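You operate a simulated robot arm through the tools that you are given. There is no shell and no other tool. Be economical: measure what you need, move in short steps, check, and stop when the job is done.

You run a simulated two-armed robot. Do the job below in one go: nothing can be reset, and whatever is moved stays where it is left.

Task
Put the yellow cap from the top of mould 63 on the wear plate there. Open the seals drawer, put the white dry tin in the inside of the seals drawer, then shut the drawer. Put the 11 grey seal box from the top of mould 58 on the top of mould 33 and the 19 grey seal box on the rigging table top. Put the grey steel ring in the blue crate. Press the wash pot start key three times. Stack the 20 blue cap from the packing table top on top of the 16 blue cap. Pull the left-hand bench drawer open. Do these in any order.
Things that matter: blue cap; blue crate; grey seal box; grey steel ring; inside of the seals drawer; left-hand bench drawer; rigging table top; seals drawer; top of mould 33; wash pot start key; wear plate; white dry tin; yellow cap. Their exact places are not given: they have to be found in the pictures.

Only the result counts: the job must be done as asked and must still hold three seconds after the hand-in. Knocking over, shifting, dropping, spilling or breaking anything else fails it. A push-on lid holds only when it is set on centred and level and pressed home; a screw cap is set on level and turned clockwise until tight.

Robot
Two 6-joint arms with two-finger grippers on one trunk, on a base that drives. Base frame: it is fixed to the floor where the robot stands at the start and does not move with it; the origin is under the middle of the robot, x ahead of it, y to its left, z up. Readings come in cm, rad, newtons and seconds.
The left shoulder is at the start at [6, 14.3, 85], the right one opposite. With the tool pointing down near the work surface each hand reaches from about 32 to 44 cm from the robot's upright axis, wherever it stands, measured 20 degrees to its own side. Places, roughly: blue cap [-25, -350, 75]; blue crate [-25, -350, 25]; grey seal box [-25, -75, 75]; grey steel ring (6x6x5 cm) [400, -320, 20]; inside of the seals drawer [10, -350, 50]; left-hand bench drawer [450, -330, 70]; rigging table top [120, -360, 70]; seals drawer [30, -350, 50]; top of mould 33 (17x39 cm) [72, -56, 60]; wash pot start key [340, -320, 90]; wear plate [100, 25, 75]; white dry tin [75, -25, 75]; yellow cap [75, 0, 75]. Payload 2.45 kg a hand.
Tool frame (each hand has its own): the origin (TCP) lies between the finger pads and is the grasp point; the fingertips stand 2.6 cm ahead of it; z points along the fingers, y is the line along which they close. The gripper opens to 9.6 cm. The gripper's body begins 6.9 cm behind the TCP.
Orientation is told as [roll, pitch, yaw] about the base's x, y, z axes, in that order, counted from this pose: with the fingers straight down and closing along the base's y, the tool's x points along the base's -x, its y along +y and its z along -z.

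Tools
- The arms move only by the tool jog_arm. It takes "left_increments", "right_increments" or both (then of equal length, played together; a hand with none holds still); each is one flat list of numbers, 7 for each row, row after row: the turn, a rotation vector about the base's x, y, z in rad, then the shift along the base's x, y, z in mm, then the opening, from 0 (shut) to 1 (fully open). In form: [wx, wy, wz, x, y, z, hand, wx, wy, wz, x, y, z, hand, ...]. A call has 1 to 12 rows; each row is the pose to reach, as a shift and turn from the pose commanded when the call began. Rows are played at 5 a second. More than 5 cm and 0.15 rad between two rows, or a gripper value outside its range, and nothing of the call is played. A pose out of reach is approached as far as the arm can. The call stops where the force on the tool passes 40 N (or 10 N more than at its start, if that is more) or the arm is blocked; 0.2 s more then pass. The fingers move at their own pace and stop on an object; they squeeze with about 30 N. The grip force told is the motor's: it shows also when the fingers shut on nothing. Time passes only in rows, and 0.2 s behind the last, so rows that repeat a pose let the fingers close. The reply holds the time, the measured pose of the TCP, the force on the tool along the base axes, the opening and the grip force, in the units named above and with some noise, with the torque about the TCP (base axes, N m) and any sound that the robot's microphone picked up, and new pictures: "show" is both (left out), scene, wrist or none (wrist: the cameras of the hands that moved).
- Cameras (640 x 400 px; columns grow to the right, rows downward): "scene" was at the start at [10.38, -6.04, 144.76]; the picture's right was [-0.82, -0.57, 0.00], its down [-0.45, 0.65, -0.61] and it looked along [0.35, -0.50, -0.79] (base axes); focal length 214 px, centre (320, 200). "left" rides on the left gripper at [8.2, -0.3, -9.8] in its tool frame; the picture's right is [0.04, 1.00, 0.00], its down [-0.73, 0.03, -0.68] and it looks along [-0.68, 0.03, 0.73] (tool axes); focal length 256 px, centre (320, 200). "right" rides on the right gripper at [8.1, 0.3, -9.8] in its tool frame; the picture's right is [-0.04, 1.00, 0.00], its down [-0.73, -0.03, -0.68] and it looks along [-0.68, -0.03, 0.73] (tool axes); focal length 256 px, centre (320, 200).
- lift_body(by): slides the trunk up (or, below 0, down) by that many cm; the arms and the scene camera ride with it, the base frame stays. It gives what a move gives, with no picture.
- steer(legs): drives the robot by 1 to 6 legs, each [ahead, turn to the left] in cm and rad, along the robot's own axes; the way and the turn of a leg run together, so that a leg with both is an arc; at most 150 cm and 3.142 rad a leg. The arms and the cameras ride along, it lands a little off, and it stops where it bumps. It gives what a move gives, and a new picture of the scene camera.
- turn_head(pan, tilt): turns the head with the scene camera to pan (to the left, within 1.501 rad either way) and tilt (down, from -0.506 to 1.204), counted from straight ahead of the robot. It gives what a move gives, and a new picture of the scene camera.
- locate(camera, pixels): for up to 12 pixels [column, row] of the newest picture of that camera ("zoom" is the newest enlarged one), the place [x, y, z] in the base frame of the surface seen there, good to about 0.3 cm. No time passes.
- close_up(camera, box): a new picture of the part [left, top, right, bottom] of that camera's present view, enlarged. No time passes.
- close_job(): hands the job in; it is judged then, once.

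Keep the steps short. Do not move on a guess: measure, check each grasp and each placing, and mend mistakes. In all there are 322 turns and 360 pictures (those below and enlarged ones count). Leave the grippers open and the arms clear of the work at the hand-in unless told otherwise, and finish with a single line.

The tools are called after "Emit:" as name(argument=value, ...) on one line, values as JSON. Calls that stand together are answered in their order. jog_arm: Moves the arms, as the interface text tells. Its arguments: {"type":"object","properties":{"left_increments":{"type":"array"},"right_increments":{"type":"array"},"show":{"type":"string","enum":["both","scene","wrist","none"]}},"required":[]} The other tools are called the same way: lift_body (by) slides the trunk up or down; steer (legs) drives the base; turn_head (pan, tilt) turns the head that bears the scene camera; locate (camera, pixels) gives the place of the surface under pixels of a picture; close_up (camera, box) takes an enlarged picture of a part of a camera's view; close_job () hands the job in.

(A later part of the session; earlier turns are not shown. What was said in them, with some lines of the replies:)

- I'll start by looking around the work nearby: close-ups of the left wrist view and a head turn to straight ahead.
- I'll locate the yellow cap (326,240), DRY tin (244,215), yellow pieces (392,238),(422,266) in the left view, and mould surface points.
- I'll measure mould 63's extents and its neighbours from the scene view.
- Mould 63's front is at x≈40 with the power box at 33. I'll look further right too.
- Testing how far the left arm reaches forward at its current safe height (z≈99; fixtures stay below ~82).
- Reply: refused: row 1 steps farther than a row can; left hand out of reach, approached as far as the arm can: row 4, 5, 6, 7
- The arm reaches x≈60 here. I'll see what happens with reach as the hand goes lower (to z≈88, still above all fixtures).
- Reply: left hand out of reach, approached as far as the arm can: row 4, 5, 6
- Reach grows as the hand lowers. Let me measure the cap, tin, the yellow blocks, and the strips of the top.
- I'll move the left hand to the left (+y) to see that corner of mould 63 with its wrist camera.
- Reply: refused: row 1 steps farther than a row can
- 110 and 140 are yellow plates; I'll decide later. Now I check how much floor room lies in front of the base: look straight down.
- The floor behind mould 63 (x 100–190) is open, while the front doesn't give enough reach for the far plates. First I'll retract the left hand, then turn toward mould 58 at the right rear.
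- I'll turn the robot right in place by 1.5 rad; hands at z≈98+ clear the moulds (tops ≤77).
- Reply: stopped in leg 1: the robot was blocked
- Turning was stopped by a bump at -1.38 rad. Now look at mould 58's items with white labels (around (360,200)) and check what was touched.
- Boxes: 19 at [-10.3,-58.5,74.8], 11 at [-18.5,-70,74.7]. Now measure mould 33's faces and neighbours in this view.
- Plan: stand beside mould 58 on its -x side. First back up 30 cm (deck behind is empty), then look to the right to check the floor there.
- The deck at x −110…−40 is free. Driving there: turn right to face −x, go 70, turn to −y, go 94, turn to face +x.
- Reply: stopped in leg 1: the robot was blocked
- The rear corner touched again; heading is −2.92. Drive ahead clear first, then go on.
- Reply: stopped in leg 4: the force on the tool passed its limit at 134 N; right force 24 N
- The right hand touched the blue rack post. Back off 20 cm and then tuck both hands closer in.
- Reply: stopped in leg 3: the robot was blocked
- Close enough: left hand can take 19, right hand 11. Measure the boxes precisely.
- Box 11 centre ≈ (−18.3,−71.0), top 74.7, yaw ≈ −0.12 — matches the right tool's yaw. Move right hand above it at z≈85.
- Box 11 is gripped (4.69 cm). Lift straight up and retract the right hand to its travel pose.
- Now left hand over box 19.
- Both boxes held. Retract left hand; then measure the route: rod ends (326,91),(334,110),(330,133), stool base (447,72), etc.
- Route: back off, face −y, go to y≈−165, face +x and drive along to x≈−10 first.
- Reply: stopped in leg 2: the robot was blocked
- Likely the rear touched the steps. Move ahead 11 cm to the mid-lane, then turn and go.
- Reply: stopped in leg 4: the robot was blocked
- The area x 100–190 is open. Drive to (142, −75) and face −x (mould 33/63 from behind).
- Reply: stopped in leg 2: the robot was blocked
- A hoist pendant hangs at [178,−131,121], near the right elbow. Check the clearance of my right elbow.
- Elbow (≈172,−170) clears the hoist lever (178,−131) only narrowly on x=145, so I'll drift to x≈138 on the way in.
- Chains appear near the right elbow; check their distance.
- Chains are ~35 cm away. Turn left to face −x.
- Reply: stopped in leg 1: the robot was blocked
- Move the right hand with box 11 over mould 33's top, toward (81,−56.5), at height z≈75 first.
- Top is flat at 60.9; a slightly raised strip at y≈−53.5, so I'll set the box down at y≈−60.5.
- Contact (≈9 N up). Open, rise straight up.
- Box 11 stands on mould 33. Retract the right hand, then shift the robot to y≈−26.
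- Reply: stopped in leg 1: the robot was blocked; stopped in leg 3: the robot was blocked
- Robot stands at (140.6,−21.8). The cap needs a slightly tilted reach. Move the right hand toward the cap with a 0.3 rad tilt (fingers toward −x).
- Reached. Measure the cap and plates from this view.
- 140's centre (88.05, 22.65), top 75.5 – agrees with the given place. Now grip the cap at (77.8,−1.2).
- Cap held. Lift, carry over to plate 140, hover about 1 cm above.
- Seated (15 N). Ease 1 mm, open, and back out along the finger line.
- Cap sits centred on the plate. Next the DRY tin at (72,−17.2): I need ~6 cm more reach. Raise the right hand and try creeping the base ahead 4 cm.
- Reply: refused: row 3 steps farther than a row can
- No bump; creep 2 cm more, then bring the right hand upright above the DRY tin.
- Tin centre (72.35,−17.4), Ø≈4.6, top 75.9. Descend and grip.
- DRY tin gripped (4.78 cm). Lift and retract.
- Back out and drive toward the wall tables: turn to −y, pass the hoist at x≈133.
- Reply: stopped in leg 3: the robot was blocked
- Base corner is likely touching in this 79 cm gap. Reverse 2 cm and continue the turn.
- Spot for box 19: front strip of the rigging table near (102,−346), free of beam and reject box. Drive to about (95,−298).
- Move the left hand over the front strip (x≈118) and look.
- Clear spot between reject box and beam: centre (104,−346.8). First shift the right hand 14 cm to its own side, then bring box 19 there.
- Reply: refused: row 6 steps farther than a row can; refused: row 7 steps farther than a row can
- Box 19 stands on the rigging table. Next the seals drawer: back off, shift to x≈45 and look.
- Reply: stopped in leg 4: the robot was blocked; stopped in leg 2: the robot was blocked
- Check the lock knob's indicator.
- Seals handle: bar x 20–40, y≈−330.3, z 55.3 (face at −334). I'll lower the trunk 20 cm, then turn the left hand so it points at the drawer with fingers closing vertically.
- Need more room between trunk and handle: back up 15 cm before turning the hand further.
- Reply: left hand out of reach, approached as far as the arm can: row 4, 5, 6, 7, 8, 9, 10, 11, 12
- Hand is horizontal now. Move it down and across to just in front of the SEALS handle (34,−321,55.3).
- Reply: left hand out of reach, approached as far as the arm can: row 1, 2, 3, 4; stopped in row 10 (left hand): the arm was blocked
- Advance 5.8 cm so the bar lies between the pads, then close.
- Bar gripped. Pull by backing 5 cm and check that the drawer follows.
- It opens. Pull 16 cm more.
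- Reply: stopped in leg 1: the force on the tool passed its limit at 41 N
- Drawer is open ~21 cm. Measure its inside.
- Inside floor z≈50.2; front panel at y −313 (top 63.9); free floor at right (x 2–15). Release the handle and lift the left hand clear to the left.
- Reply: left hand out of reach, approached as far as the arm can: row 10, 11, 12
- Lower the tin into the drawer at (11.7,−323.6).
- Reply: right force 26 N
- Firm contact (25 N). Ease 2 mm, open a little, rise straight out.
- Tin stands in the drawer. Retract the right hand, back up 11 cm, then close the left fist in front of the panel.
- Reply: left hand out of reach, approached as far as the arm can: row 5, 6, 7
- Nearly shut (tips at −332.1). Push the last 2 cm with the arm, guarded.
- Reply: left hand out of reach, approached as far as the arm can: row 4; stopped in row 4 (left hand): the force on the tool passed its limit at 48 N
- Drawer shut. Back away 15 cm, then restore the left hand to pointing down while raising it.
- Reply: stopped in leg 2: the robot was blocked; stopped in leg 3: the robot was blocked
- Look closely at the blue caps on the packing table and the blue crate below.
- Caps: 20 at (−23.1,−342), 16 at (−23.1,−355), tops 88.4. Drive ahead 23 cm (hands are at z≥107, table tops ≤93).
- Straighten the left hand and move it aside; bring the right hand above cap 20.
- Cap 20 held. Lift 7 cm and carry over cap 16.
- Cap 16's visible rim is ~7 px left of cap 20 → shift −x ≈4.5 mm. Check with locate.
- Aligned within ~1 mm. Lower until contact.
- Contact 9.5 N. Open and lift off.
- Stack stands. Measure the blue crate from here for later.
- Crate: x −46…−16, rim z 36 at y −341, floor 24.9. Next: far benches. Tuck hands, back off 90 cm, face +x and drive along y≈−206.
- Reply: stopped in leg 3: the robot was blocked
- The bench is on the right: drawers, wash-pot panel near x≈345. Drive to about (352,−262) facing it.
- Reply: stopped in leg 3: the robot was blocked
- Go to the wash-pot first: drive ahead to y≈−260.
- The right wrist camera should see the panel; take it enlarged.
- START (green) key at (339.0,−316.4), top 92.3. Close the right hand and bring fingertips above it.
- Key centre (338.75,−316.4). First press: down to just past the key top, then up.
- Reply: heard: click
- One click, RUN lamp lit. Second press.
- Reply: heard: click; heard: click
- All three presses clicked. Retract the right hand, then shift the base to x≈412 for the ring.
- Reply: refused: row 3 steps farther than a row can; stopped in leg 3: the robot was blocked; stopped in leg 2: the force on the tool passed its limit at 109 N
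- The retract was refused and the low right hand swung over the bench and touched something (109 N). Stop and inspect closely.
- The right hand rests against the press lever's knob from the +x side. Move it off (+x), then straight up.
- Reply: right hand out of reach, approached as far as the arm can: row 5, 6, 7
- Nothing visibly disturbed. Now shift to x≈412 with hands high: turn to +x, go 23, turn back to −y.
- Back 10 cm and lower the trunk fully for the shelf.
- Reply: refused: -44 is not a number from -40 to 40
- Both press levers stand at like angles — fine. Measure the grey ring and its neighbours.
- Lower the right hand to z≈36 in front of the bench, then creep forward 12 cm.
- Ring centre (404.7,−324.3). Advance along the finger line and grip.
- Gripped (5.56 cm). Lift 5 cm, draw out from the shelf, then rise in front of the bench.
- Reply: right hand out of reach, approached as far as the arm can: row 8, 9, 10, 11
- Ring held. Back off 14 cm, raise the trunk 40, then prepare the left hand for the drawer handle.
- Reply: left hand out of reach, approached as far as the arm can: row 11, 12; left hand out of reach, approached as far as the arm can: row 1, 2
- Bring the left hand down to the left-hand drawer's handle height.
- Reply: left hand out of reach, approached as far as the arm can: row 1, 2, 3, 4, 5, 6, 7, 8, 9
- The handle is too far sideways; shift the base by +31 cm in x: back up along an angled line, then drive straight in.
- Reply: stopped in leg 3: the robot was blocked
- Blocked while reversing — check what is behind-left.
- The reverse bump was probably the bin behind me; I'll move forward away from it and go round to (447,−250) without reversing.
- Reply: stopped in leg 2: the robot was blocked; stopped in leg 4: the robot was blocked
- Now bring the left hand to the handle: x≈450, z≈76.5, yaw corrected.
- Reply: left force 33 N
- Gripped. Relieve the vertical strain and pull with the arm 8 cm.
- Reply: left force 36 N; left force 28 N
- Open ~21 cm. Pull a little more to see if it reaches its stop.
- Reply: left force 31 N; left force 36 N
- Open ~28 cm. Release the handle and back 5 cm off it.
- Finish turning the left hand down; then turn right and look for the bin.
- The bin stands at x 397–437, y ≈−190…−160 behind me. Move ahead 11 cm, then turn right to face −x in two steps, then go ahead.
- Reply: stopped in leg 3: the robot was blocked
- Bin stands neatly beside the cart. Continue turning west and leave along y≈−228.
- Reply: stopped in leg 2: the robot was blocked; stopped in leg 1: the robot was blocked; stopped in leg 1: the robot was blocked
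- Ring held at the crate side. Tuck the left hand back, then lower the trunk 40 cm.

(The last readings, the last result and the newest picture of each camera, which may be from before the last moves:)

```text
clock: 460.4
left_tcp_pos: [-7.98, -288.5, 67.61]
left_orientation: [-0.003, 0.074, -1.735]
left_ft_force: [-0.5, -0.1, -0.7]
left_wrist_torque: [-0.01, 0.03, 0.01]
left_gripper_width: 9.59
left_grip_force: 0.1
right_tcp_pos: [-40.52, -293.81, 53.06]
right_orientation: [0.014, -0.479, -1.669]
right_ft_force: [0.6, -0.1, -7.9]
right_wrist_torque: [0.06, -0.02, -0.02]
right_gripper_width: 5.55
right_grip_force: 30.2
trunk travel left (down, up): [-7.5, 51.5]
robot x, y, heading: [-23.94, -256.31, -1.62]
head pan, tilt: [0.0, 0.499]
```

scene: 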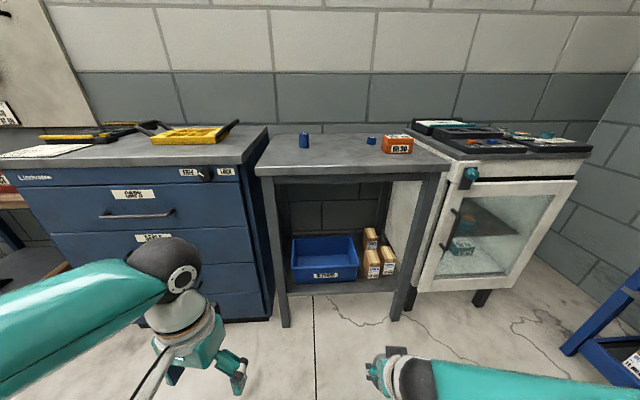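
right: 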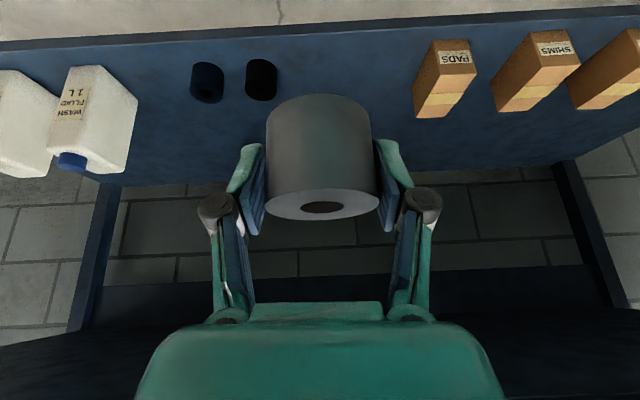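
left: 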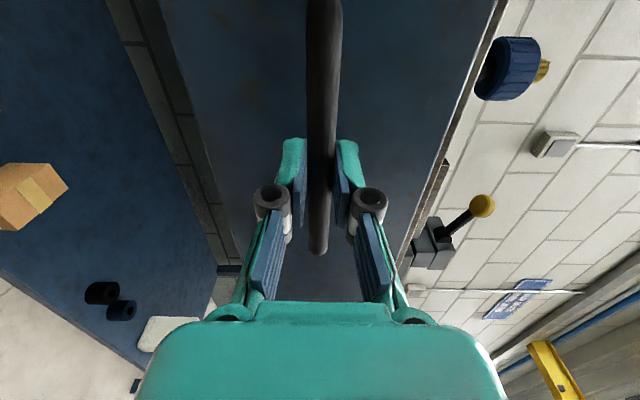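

Drive ahead 26 cm.

Emit:
steer(legs=[[26, 0.05]])

Emit:
turn_head(pan=0, tilt=0.7)

Emit:
locate(camera="scene", pixels=[[320, 250], [320, 270], [320, 230], [290, 250], [360, 250], [320, 200], [270, 190], [430, 180]])

```text
clock: 462.2
left_tcp_pos: [-7.25, -313.06, 67.63]
left_orientation: [-0.004, 0.074, -1.692]
left_ft_force: [0.2, -0.2, 0.4]
left_wrist_torque: [0.01, 0.03, 0.01]
left_gripper_width: 9.59
left_grip_force: 0.0
right_tcp_pos: [-39.54, -319.84, 53.04]
right_orientation: [0.013, -0.482, -1.625]
right_ft_force: [0.6, 0.1, -7.1]
right_wrist_torque: [0.04, 0.0, 0.04]
right_gripper_width: 5.56
right_grip_force: 30.2
trunk travel left (down, up): [-7.5, 51.5]
robot x, y, heading: [-25.0, -281.81, -1.574]
head pan, tilt: [0.0, 0.499]
```

scene: 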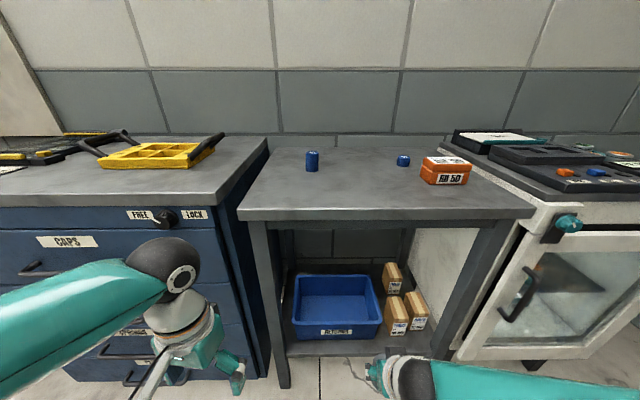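

```text
clock: 462.9
left_tcp_pos: [-7.24, -313.14, 67.7]
left_orientation: [-0.003, 0.074, -1.691]
left_ft_force: [-0.3, 0.4, 0.5]
left_wrist_torque: [-0.01, -0.04, 0.01]
left_gripper_width: 9.59
left_grip_force: 0.0
right_tcp_pos: [-39.42, -319.75, 53.07]
right_orientation: [0.011, -0.479, -1.625]
right_ft_force: [0.3, -1.2, -6.5]
right_wrist_torque: [-0.01, -0.01, -0.02]
right_gripper_width: 5.57
right_grip_force: 30.0
trunk travel left (down, up): [-7.5, 51.5]
robot x, y, heading: [-24.98, -281.61, -1.576]
head pan, tilt: [0.0, 0.7]
```

scene: 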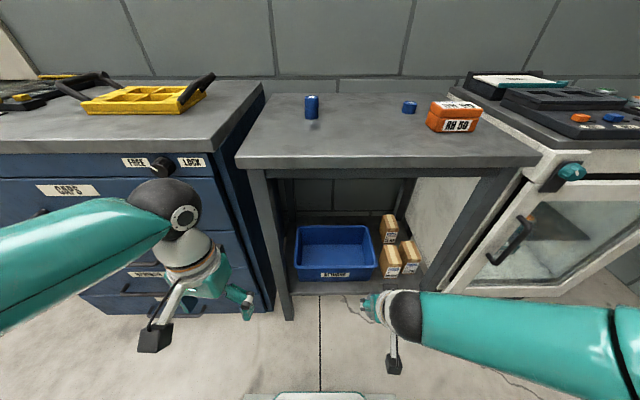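

```text
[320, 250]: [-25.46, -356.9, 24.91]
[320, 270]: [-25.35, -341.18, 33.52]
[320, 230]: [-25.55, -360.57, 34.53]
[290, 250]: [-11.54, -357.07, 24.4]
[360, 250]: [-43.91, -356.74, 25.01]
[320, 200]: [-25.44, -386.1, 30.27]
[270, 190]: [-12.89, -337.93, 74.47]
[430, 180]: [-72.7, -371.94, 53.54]
```

Creep 6 cm more, then move the ring in over the crate at z≈49.

Emit:
steer(legs=[[6, 0]])

Emit:
jog_arm(right_increments=[0, 0, 0, 12, -42, -5, 0, 0, 0, 0, 24, -84, -10, 0, 0, 0, 0, 36, -126, -15, 0, 0, 0, 0, 48, -168, -20, 0, 0, 0, 0, 60, -210, -30, 0, 0, 0, 0, 66, -245, -40, 0, 0, 0, 0, 66, -245, -40, 0], show="both")

```text
clock: 463.9
left_tcp_pos: [-7.25, -319.14, 67.62]
left_orientation: [-0.004, 0.073, -1.691]
left_ft_force: [-1.5, 0.3, 0.4]
left_wrist_torque: [0.02, 0.0, 0.01]
left_gripper_width: 9.58
left_grip_force: 0.1
right_tcp_pos: [-39.55, -325.92, 53.09]
right_orientation: [0.012, -0.48, -1.624]
right_ft_force: [-0.7, 0.1, -6.4]
right_wrist_torque: [0.02, 0.01, 0.02]
right_gripper_width: 5.54
right_grip_force: 30.0
trunk travel left (down, up): [-7.5, 51.5]
robot x, y, heading: [-25.4, -287.96, -1.57]
head pan, tilt: [0.0, 0.7]
```

scene: 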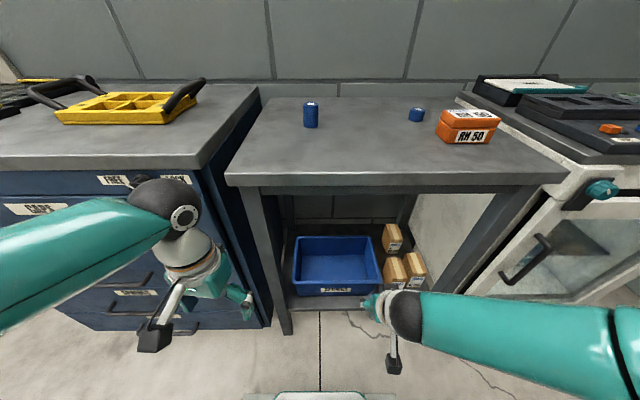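

```text
clock: 465.5
left_tcp_pos: [-7.25, -319.27, 67.74]
left_orientation: [-0.003, 0.075, -1.692]
left_ft_force: [-0.3, -0.2, 0.0]
left_wrist_torque: [-0.01, -0.01, 0.0]
left_gripper_width: 9.62
left_grip_force: 0.0
right_tcp_pos: [-32.96, -350.47, 49.14]
right_orientation: [0.01, -0.478, -1.625]
right_ft_force: [-0.4, -0.1, -7.1]
right_wrist_torque: [0.05, 0.03, 0.0]
right_gripper_width: 5.55
right_grip_force: 30.5
trunk travel left (down, up): [-7.5, 51.5]
robot x, y, heading: [-25.21, -287.83, -1.571]
head pan, tilt: [0.0, 0.7]
```

scene: 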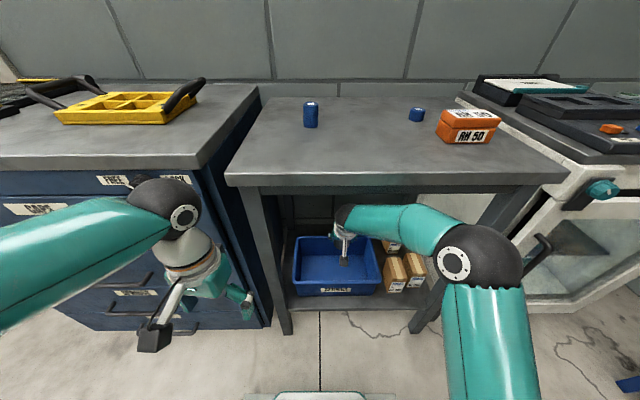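
right: 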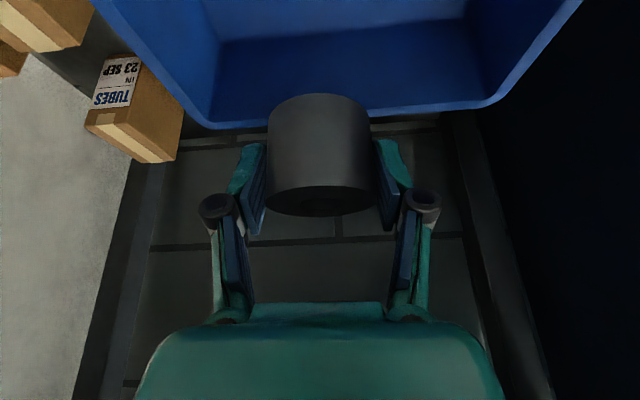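

Emit:
locate(camera="scene", pixels=[[470, 240], [505, 250], [400, 215], [350, 215], [392, 232], [390, 260], [415, 255], [515, 240], [545, 240], [320, 283]])

Emit:
locate(camera="right", pixels=[[230, 100], [210, 118], [420, 80], [320, 60], [300, 30], [480, 100], [140, 100], [320, 200], [320, 115]])

```text
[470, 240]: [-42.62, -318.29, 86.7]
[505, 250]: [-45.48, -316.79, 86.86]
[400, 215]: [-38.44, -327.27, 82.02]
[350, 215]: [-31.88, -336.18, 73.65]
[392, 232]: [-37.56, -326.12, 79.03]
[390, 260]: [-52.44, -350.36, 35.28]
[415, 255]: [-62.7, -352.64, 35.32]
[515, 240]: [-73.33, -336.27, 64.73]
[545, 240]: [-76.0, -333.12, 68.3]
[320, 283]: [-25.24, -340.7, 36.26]
```

```text
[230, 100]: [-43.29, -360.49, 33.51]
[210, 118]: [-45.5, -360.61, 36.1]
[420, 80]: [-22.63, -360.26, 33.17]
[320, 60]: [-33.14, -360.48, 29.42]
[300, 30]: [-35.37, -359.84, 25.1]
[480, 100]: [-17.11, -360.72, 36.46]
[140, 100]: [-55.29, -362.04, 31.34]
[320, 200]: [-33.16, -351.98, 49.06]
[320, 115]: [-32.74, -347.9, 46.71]
```

The hand's camera would hit the crate rim with this tilt; reduce the tilt to ~0.2 and lower to z≈31.

Emit:
jog_arm(right_increments=[0.14, 0, 0, 2, -5, 0, 0, 0.28, 0, 0, 2, -10, -10, 0, 0.28, 0, 0, 2, -10, -50, 0, 0.28, 0, 0, 2, -10, -90, 0, 0.28, 0, 0, 2, -10, -125, 0, 0.28, 0, 0, 2, -10, -125, 0], show="both")

```text
clock: 466.9
left_tcp_pos: [-7.29, -319.3, 67.63]
left_orientation: [-0.001, 0.075, -1.691]
left_ft_force: [-0.2, 0.8, -0.2]
left_wrist_torque: [-0.01, -0.02, -0.01]
left_gripper_width: 9.61
left_grip_force: 0.1
right_tcp_pos: [-32.87, -351.57, 36.16]
right_orientation: [-0.003, -0.198, -1.62]
right_ft_force: [0.1, 1.1, -7.1]
right_wrist_torque: [0.02, 0.02, -0.01]
right_gripper_width: 5.55
right_grip_force: 29.8
trunk travel left (down, up): [-7.5, 51.5]
robot x, y, heading: [-25.56, -287.7, -1.57]
head pan, tilt: [0.0, 0.7]
```

scene: 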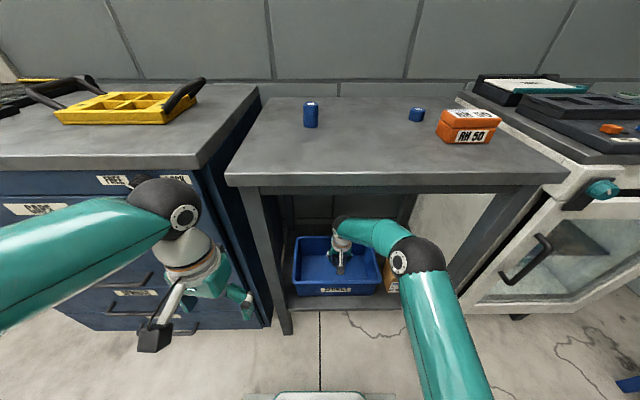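
right: 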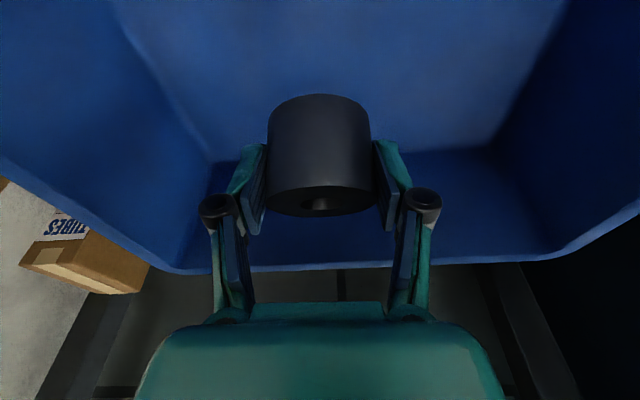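

Emit:
jog_arm(right_increments=[0, 0, 0, 0, 0, -15, 0, 0, 0, 0, 0, 0, -30, 0, 0, 0, 0, 0, 0, -42, 0, 0, 0, 0, 0, 0, -50, 0, 0, 0, 0, 0, 0, -50, 0], show="both")

```text
clock: 468.1
left_tcp_pos: [-7.18, -319.27, 67.78]
left_orientation: [-0.003, 0.074, -1.692]
left_ft_force: [0.0, 0.0, 0.1]
left_wrist_torque: [-0.01, 0.0, 0.02]
left_gripper_width: 9.59
left_grip_force: 0.0
right_tcp_pos: [-32.9, -351.35, 31.49]
right_orientation: [-0.002, -0.198, -1.621]
right_ft_force: [-0.4, 1.2, -6.6]
right_wrist_torque: [0.01, -0.02, 0.01]
right_gripper_width: 5.54
right_grip_force: 30.0
trunk travel left (down, up): [-7.5, 51.5]
robot x, y, heading: [-25.07, -287.64, -1.572]
head pan, tilt: [0.0, 0.7]
```

scene: 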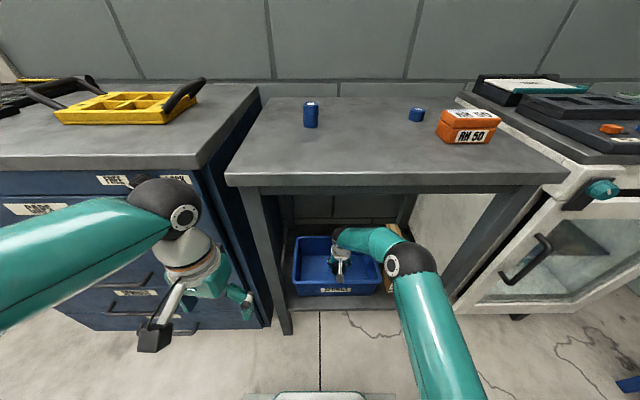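
right: 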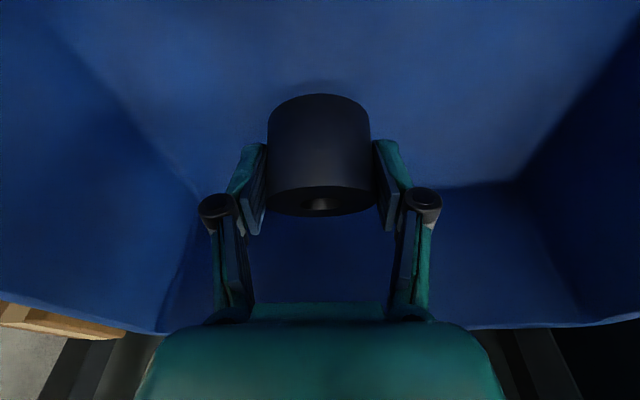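

Emit:
jog_arm(right_increments=[0, 0, 0, 0, 0, -5, 0, 0, 0, 0, 0, 0, -10, 0, 0, 0, 0, 0, 0, -15, 0, 0, 0, 0, 0, 0, -19, 0, 0, 0, 0, 0, 0, -19, 0], show="wrist")

```text
clock: 469.3
left_tcp_pos: [-7.26, -319.33, 67.74]
left_orientation: [-0.004, 0.076, -1.692]
left_ft_force: [0.0, 0.3, 0.2]
left_wrist_torque: [0.01, -0.01, -0.05]
left_gripper_width: 9.62
left_grip_force: 0.0
right_tcp_pos: [-32.84, -351.37, 29.81]
right_orientation: [-0.004, -0.198, -1.62]
right_ft_force: [0.5, -0.3, -7.7]
right_wrist_torque: [-0.01, -0.01, 0.04]
right_gripper_width: 5.55
right_grip_force: 30.3
trunk travel left (down, up): [-7.5, 51.5]
robot x, y, heading: [-25.17, -287.68, -1.576]
head pan, tilt: [0.0, 0.7]
```

right: 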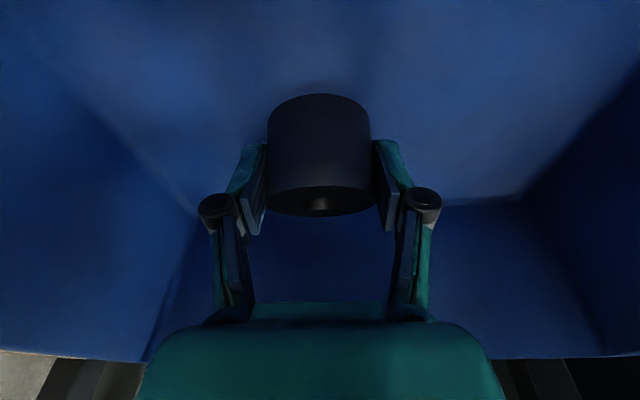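

Emit:
jog_arm(right_increments=[0, 0, 0, 0, 0, -3, 0, 0, 0, 0, 0, 0, -6, 0, 0, 0, 0, 0, 0, -8, 0, 0, 0, 0, 0, 0, -8, 0], show="none")

```text
clock: 470.3
left_tcp_pos: [-7.16, -319.1, 67.7]
left_orientation: [-0.003, 0.07, -1.691]
left_ft_force: [0.0, 0.4, 0.1]
left_wrist_torque: [-0.01, 0.0, -0.02]
left_gripper_width: 9.62
left_grip_force: 0.0
right_tcp_pos: [-32.8, -351.58, 29.29]
right_orientation: [-0.001, -0.205, -1.618]
right_ft_force: [0.8, 0.8, 16.5]
right_wrist_torque: [-0.51, 0.03, -0.01]
right_gripper_width: 5.57
right_grip_force: 29.9
trunk travel left (down, up): [-7.5, 51.5]
robot x, y, heading: [-25.22, -287.61, -1.572]
head pan, tilt: [0.0, 0.7]
```

Ring's edge touches the crate floor. Open, then rise and withdraw.

Emit:
jog_arm(right_increments=[0, 0, 0, 0, 0, 2, 0.7, 0, 0, 0, 0, 0, 2, 0.85, 0, 0, 0, 0, 0, 2, 0.85, 0, 0, 0, 0, 0, 2, 0.85, 0, 0, 0, 0, 0, 40, 0.85, 0, 0, 0, 0, 0, 85, 0.85, 0, 0, 0, 0, 0, 130, 0.85, 0, 0, 0, 0, 5, 165, 0.85], show="both")

```text
clock: 472.1
left_tcp_pos: [-7.21, -319.21, 67.66]
left_orientation: [-0.004, 0.073, -1.69]
left_ft_force: [0.1, -1.3, -0.3]
left_wrist_torque: [0.04, -0.03, 0.02]
left_gripper_width: 9.59
left_grip_force: 0.0
right_tcp_pos: [-32.89, -350.98, 45.59]
right_orientation: [-0.005, -0.199, -1.618]
right_ft_force: [0.5, -0.2, -1.2]
right_wrist_torque: [0.03, 0.05, -0.02]
right_gripper_width: 8.18
right_grip_force: 0.1
trunk travel left (down, up): [-7.5, 51.5]
robot x, y, heading: [-25.1, -287.58, -1.57]
head pan, tilt: [0.0, 0.7]
```

scene: 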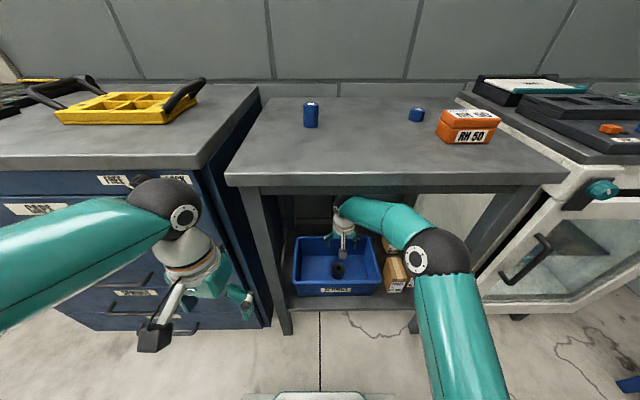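
right: 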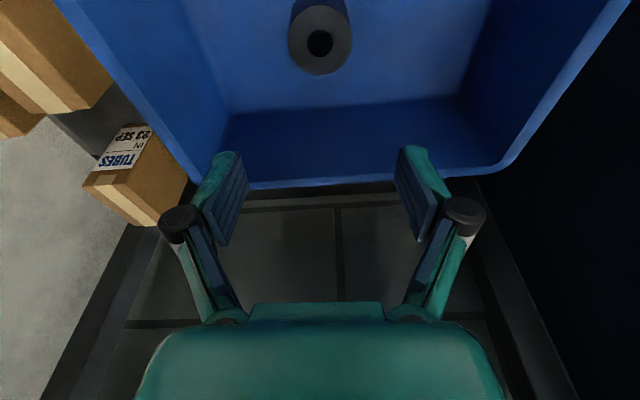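

Ring stands in the crate. Withdraw the right hand and back the robot off.

Emit:
jog_arm(right_increments=[0, 0, 0, -10, 42, 5, 1, 0, 0, 0, -20, 84, 10, 1, 0, 0, 0, -30, 126, 10, 1, 0, 0, 0, -40, 168, 10, 1, 0, 0, 0, -50, 210, 10, 1, 0, 0, 0, -55, 235, 10, 1], show="none")

Emit:
steer(legs=[[-40, 0]])

Emit:
close_up(camera="scene", box=[200, 60, 480, 260])

```text
clock: 473.5
left_tcp_pos: [-7.24, -319.17, 67.73]
left_orientation: [-0.003, 0.073, -1.691]
left_ft_force: [0.7, -0.3, -0.4]
left_wrist_torque: [0.02, -0.02, -0.01]
left_gripper_width: 9.6
left_grip_force: 0.1
right_tcp_pos: [-38.27, -327.33, 46.65]
right_orientation: [0.0, -0.2, -1.621]
right_ft_force: [-0.2, 0.2, -0.2]
right_wrist_torque: [0.03, 0.02, 0.01]
right_gripper_width: 9.58
right_grip_force: 0.0
trunk travel left (down, up): [-7.5, 51.5]
robot x, y, heading: [-25.08, -287.83, -1.576]
head pan, tilt: [0.0, 0.7]
```

```text
clock: 476.0
left_tcp_pos: [-7.29, -280.18, 67.64]
left_orientation: [-0.003, 0.072, -1.697]
left_ft_force: [-0.5, 0.2, 0.1]
left_wrist_torque: [0.03, 0.0, -0.04]
left_gripper_width: 9.62
left_grip_force: 0.0
right_tcp_pos: [-38.36, -288.21, 46.55]
right_orientation: [-0.003, -0.2, -1.627]
right_ft_force: [0.1, 0.5, -0.6]
right_wrist_torque: [-0.02, 0.04, 0.0]
right_gripper_width: 9.58
right_grip_force: 0.0
trunk travel left (down, up): [-7.5, 51.5]
robot x, y, heading: [-24.99, -248.65, -1.584]
head pan, tilt: [0.0, 0.7]
```

scene: 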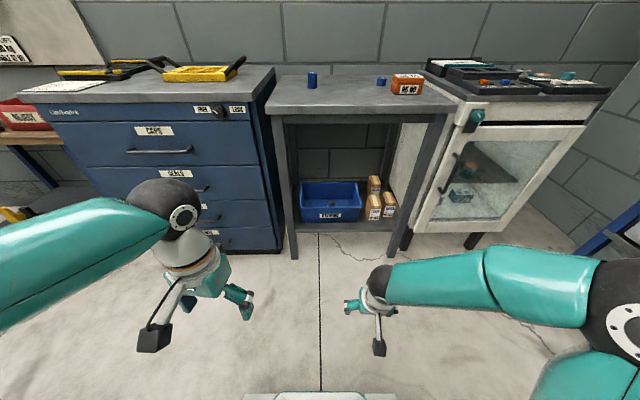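

```text
2.00 times, centred on (340, 160) of scene
```

zoom: 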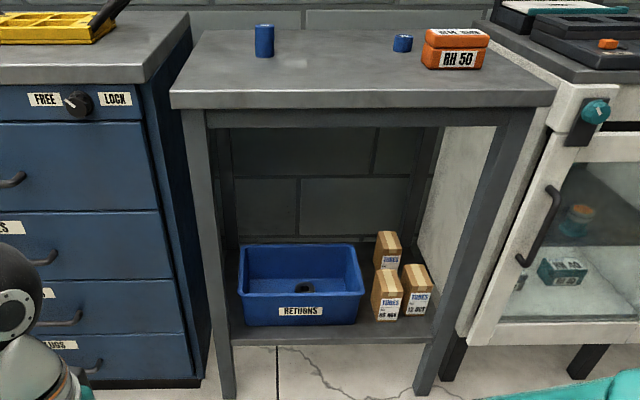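

All items check out: the cap is on the plate, the tin is in the shut drawer, both boxes are placed, the caps are stacked, the key was pressed three times, the left-hand drawer is open and the ring is in the crate. Grippers are open and the arms are clear, so I'm handing in.

Emit:
close_job()

```text
The job is handed in.
```

I've handed the job in with every step carried out, but I had to work out which part was the wear plate: I put the yellow cap on the yellow 140 block because it best fits the place you gave, and on the way my right hand bumped the blue rack post (134 N) and the bench press lever (109 N), and I may have backed into the bin, though none of them looked moved or damaged afterwards.
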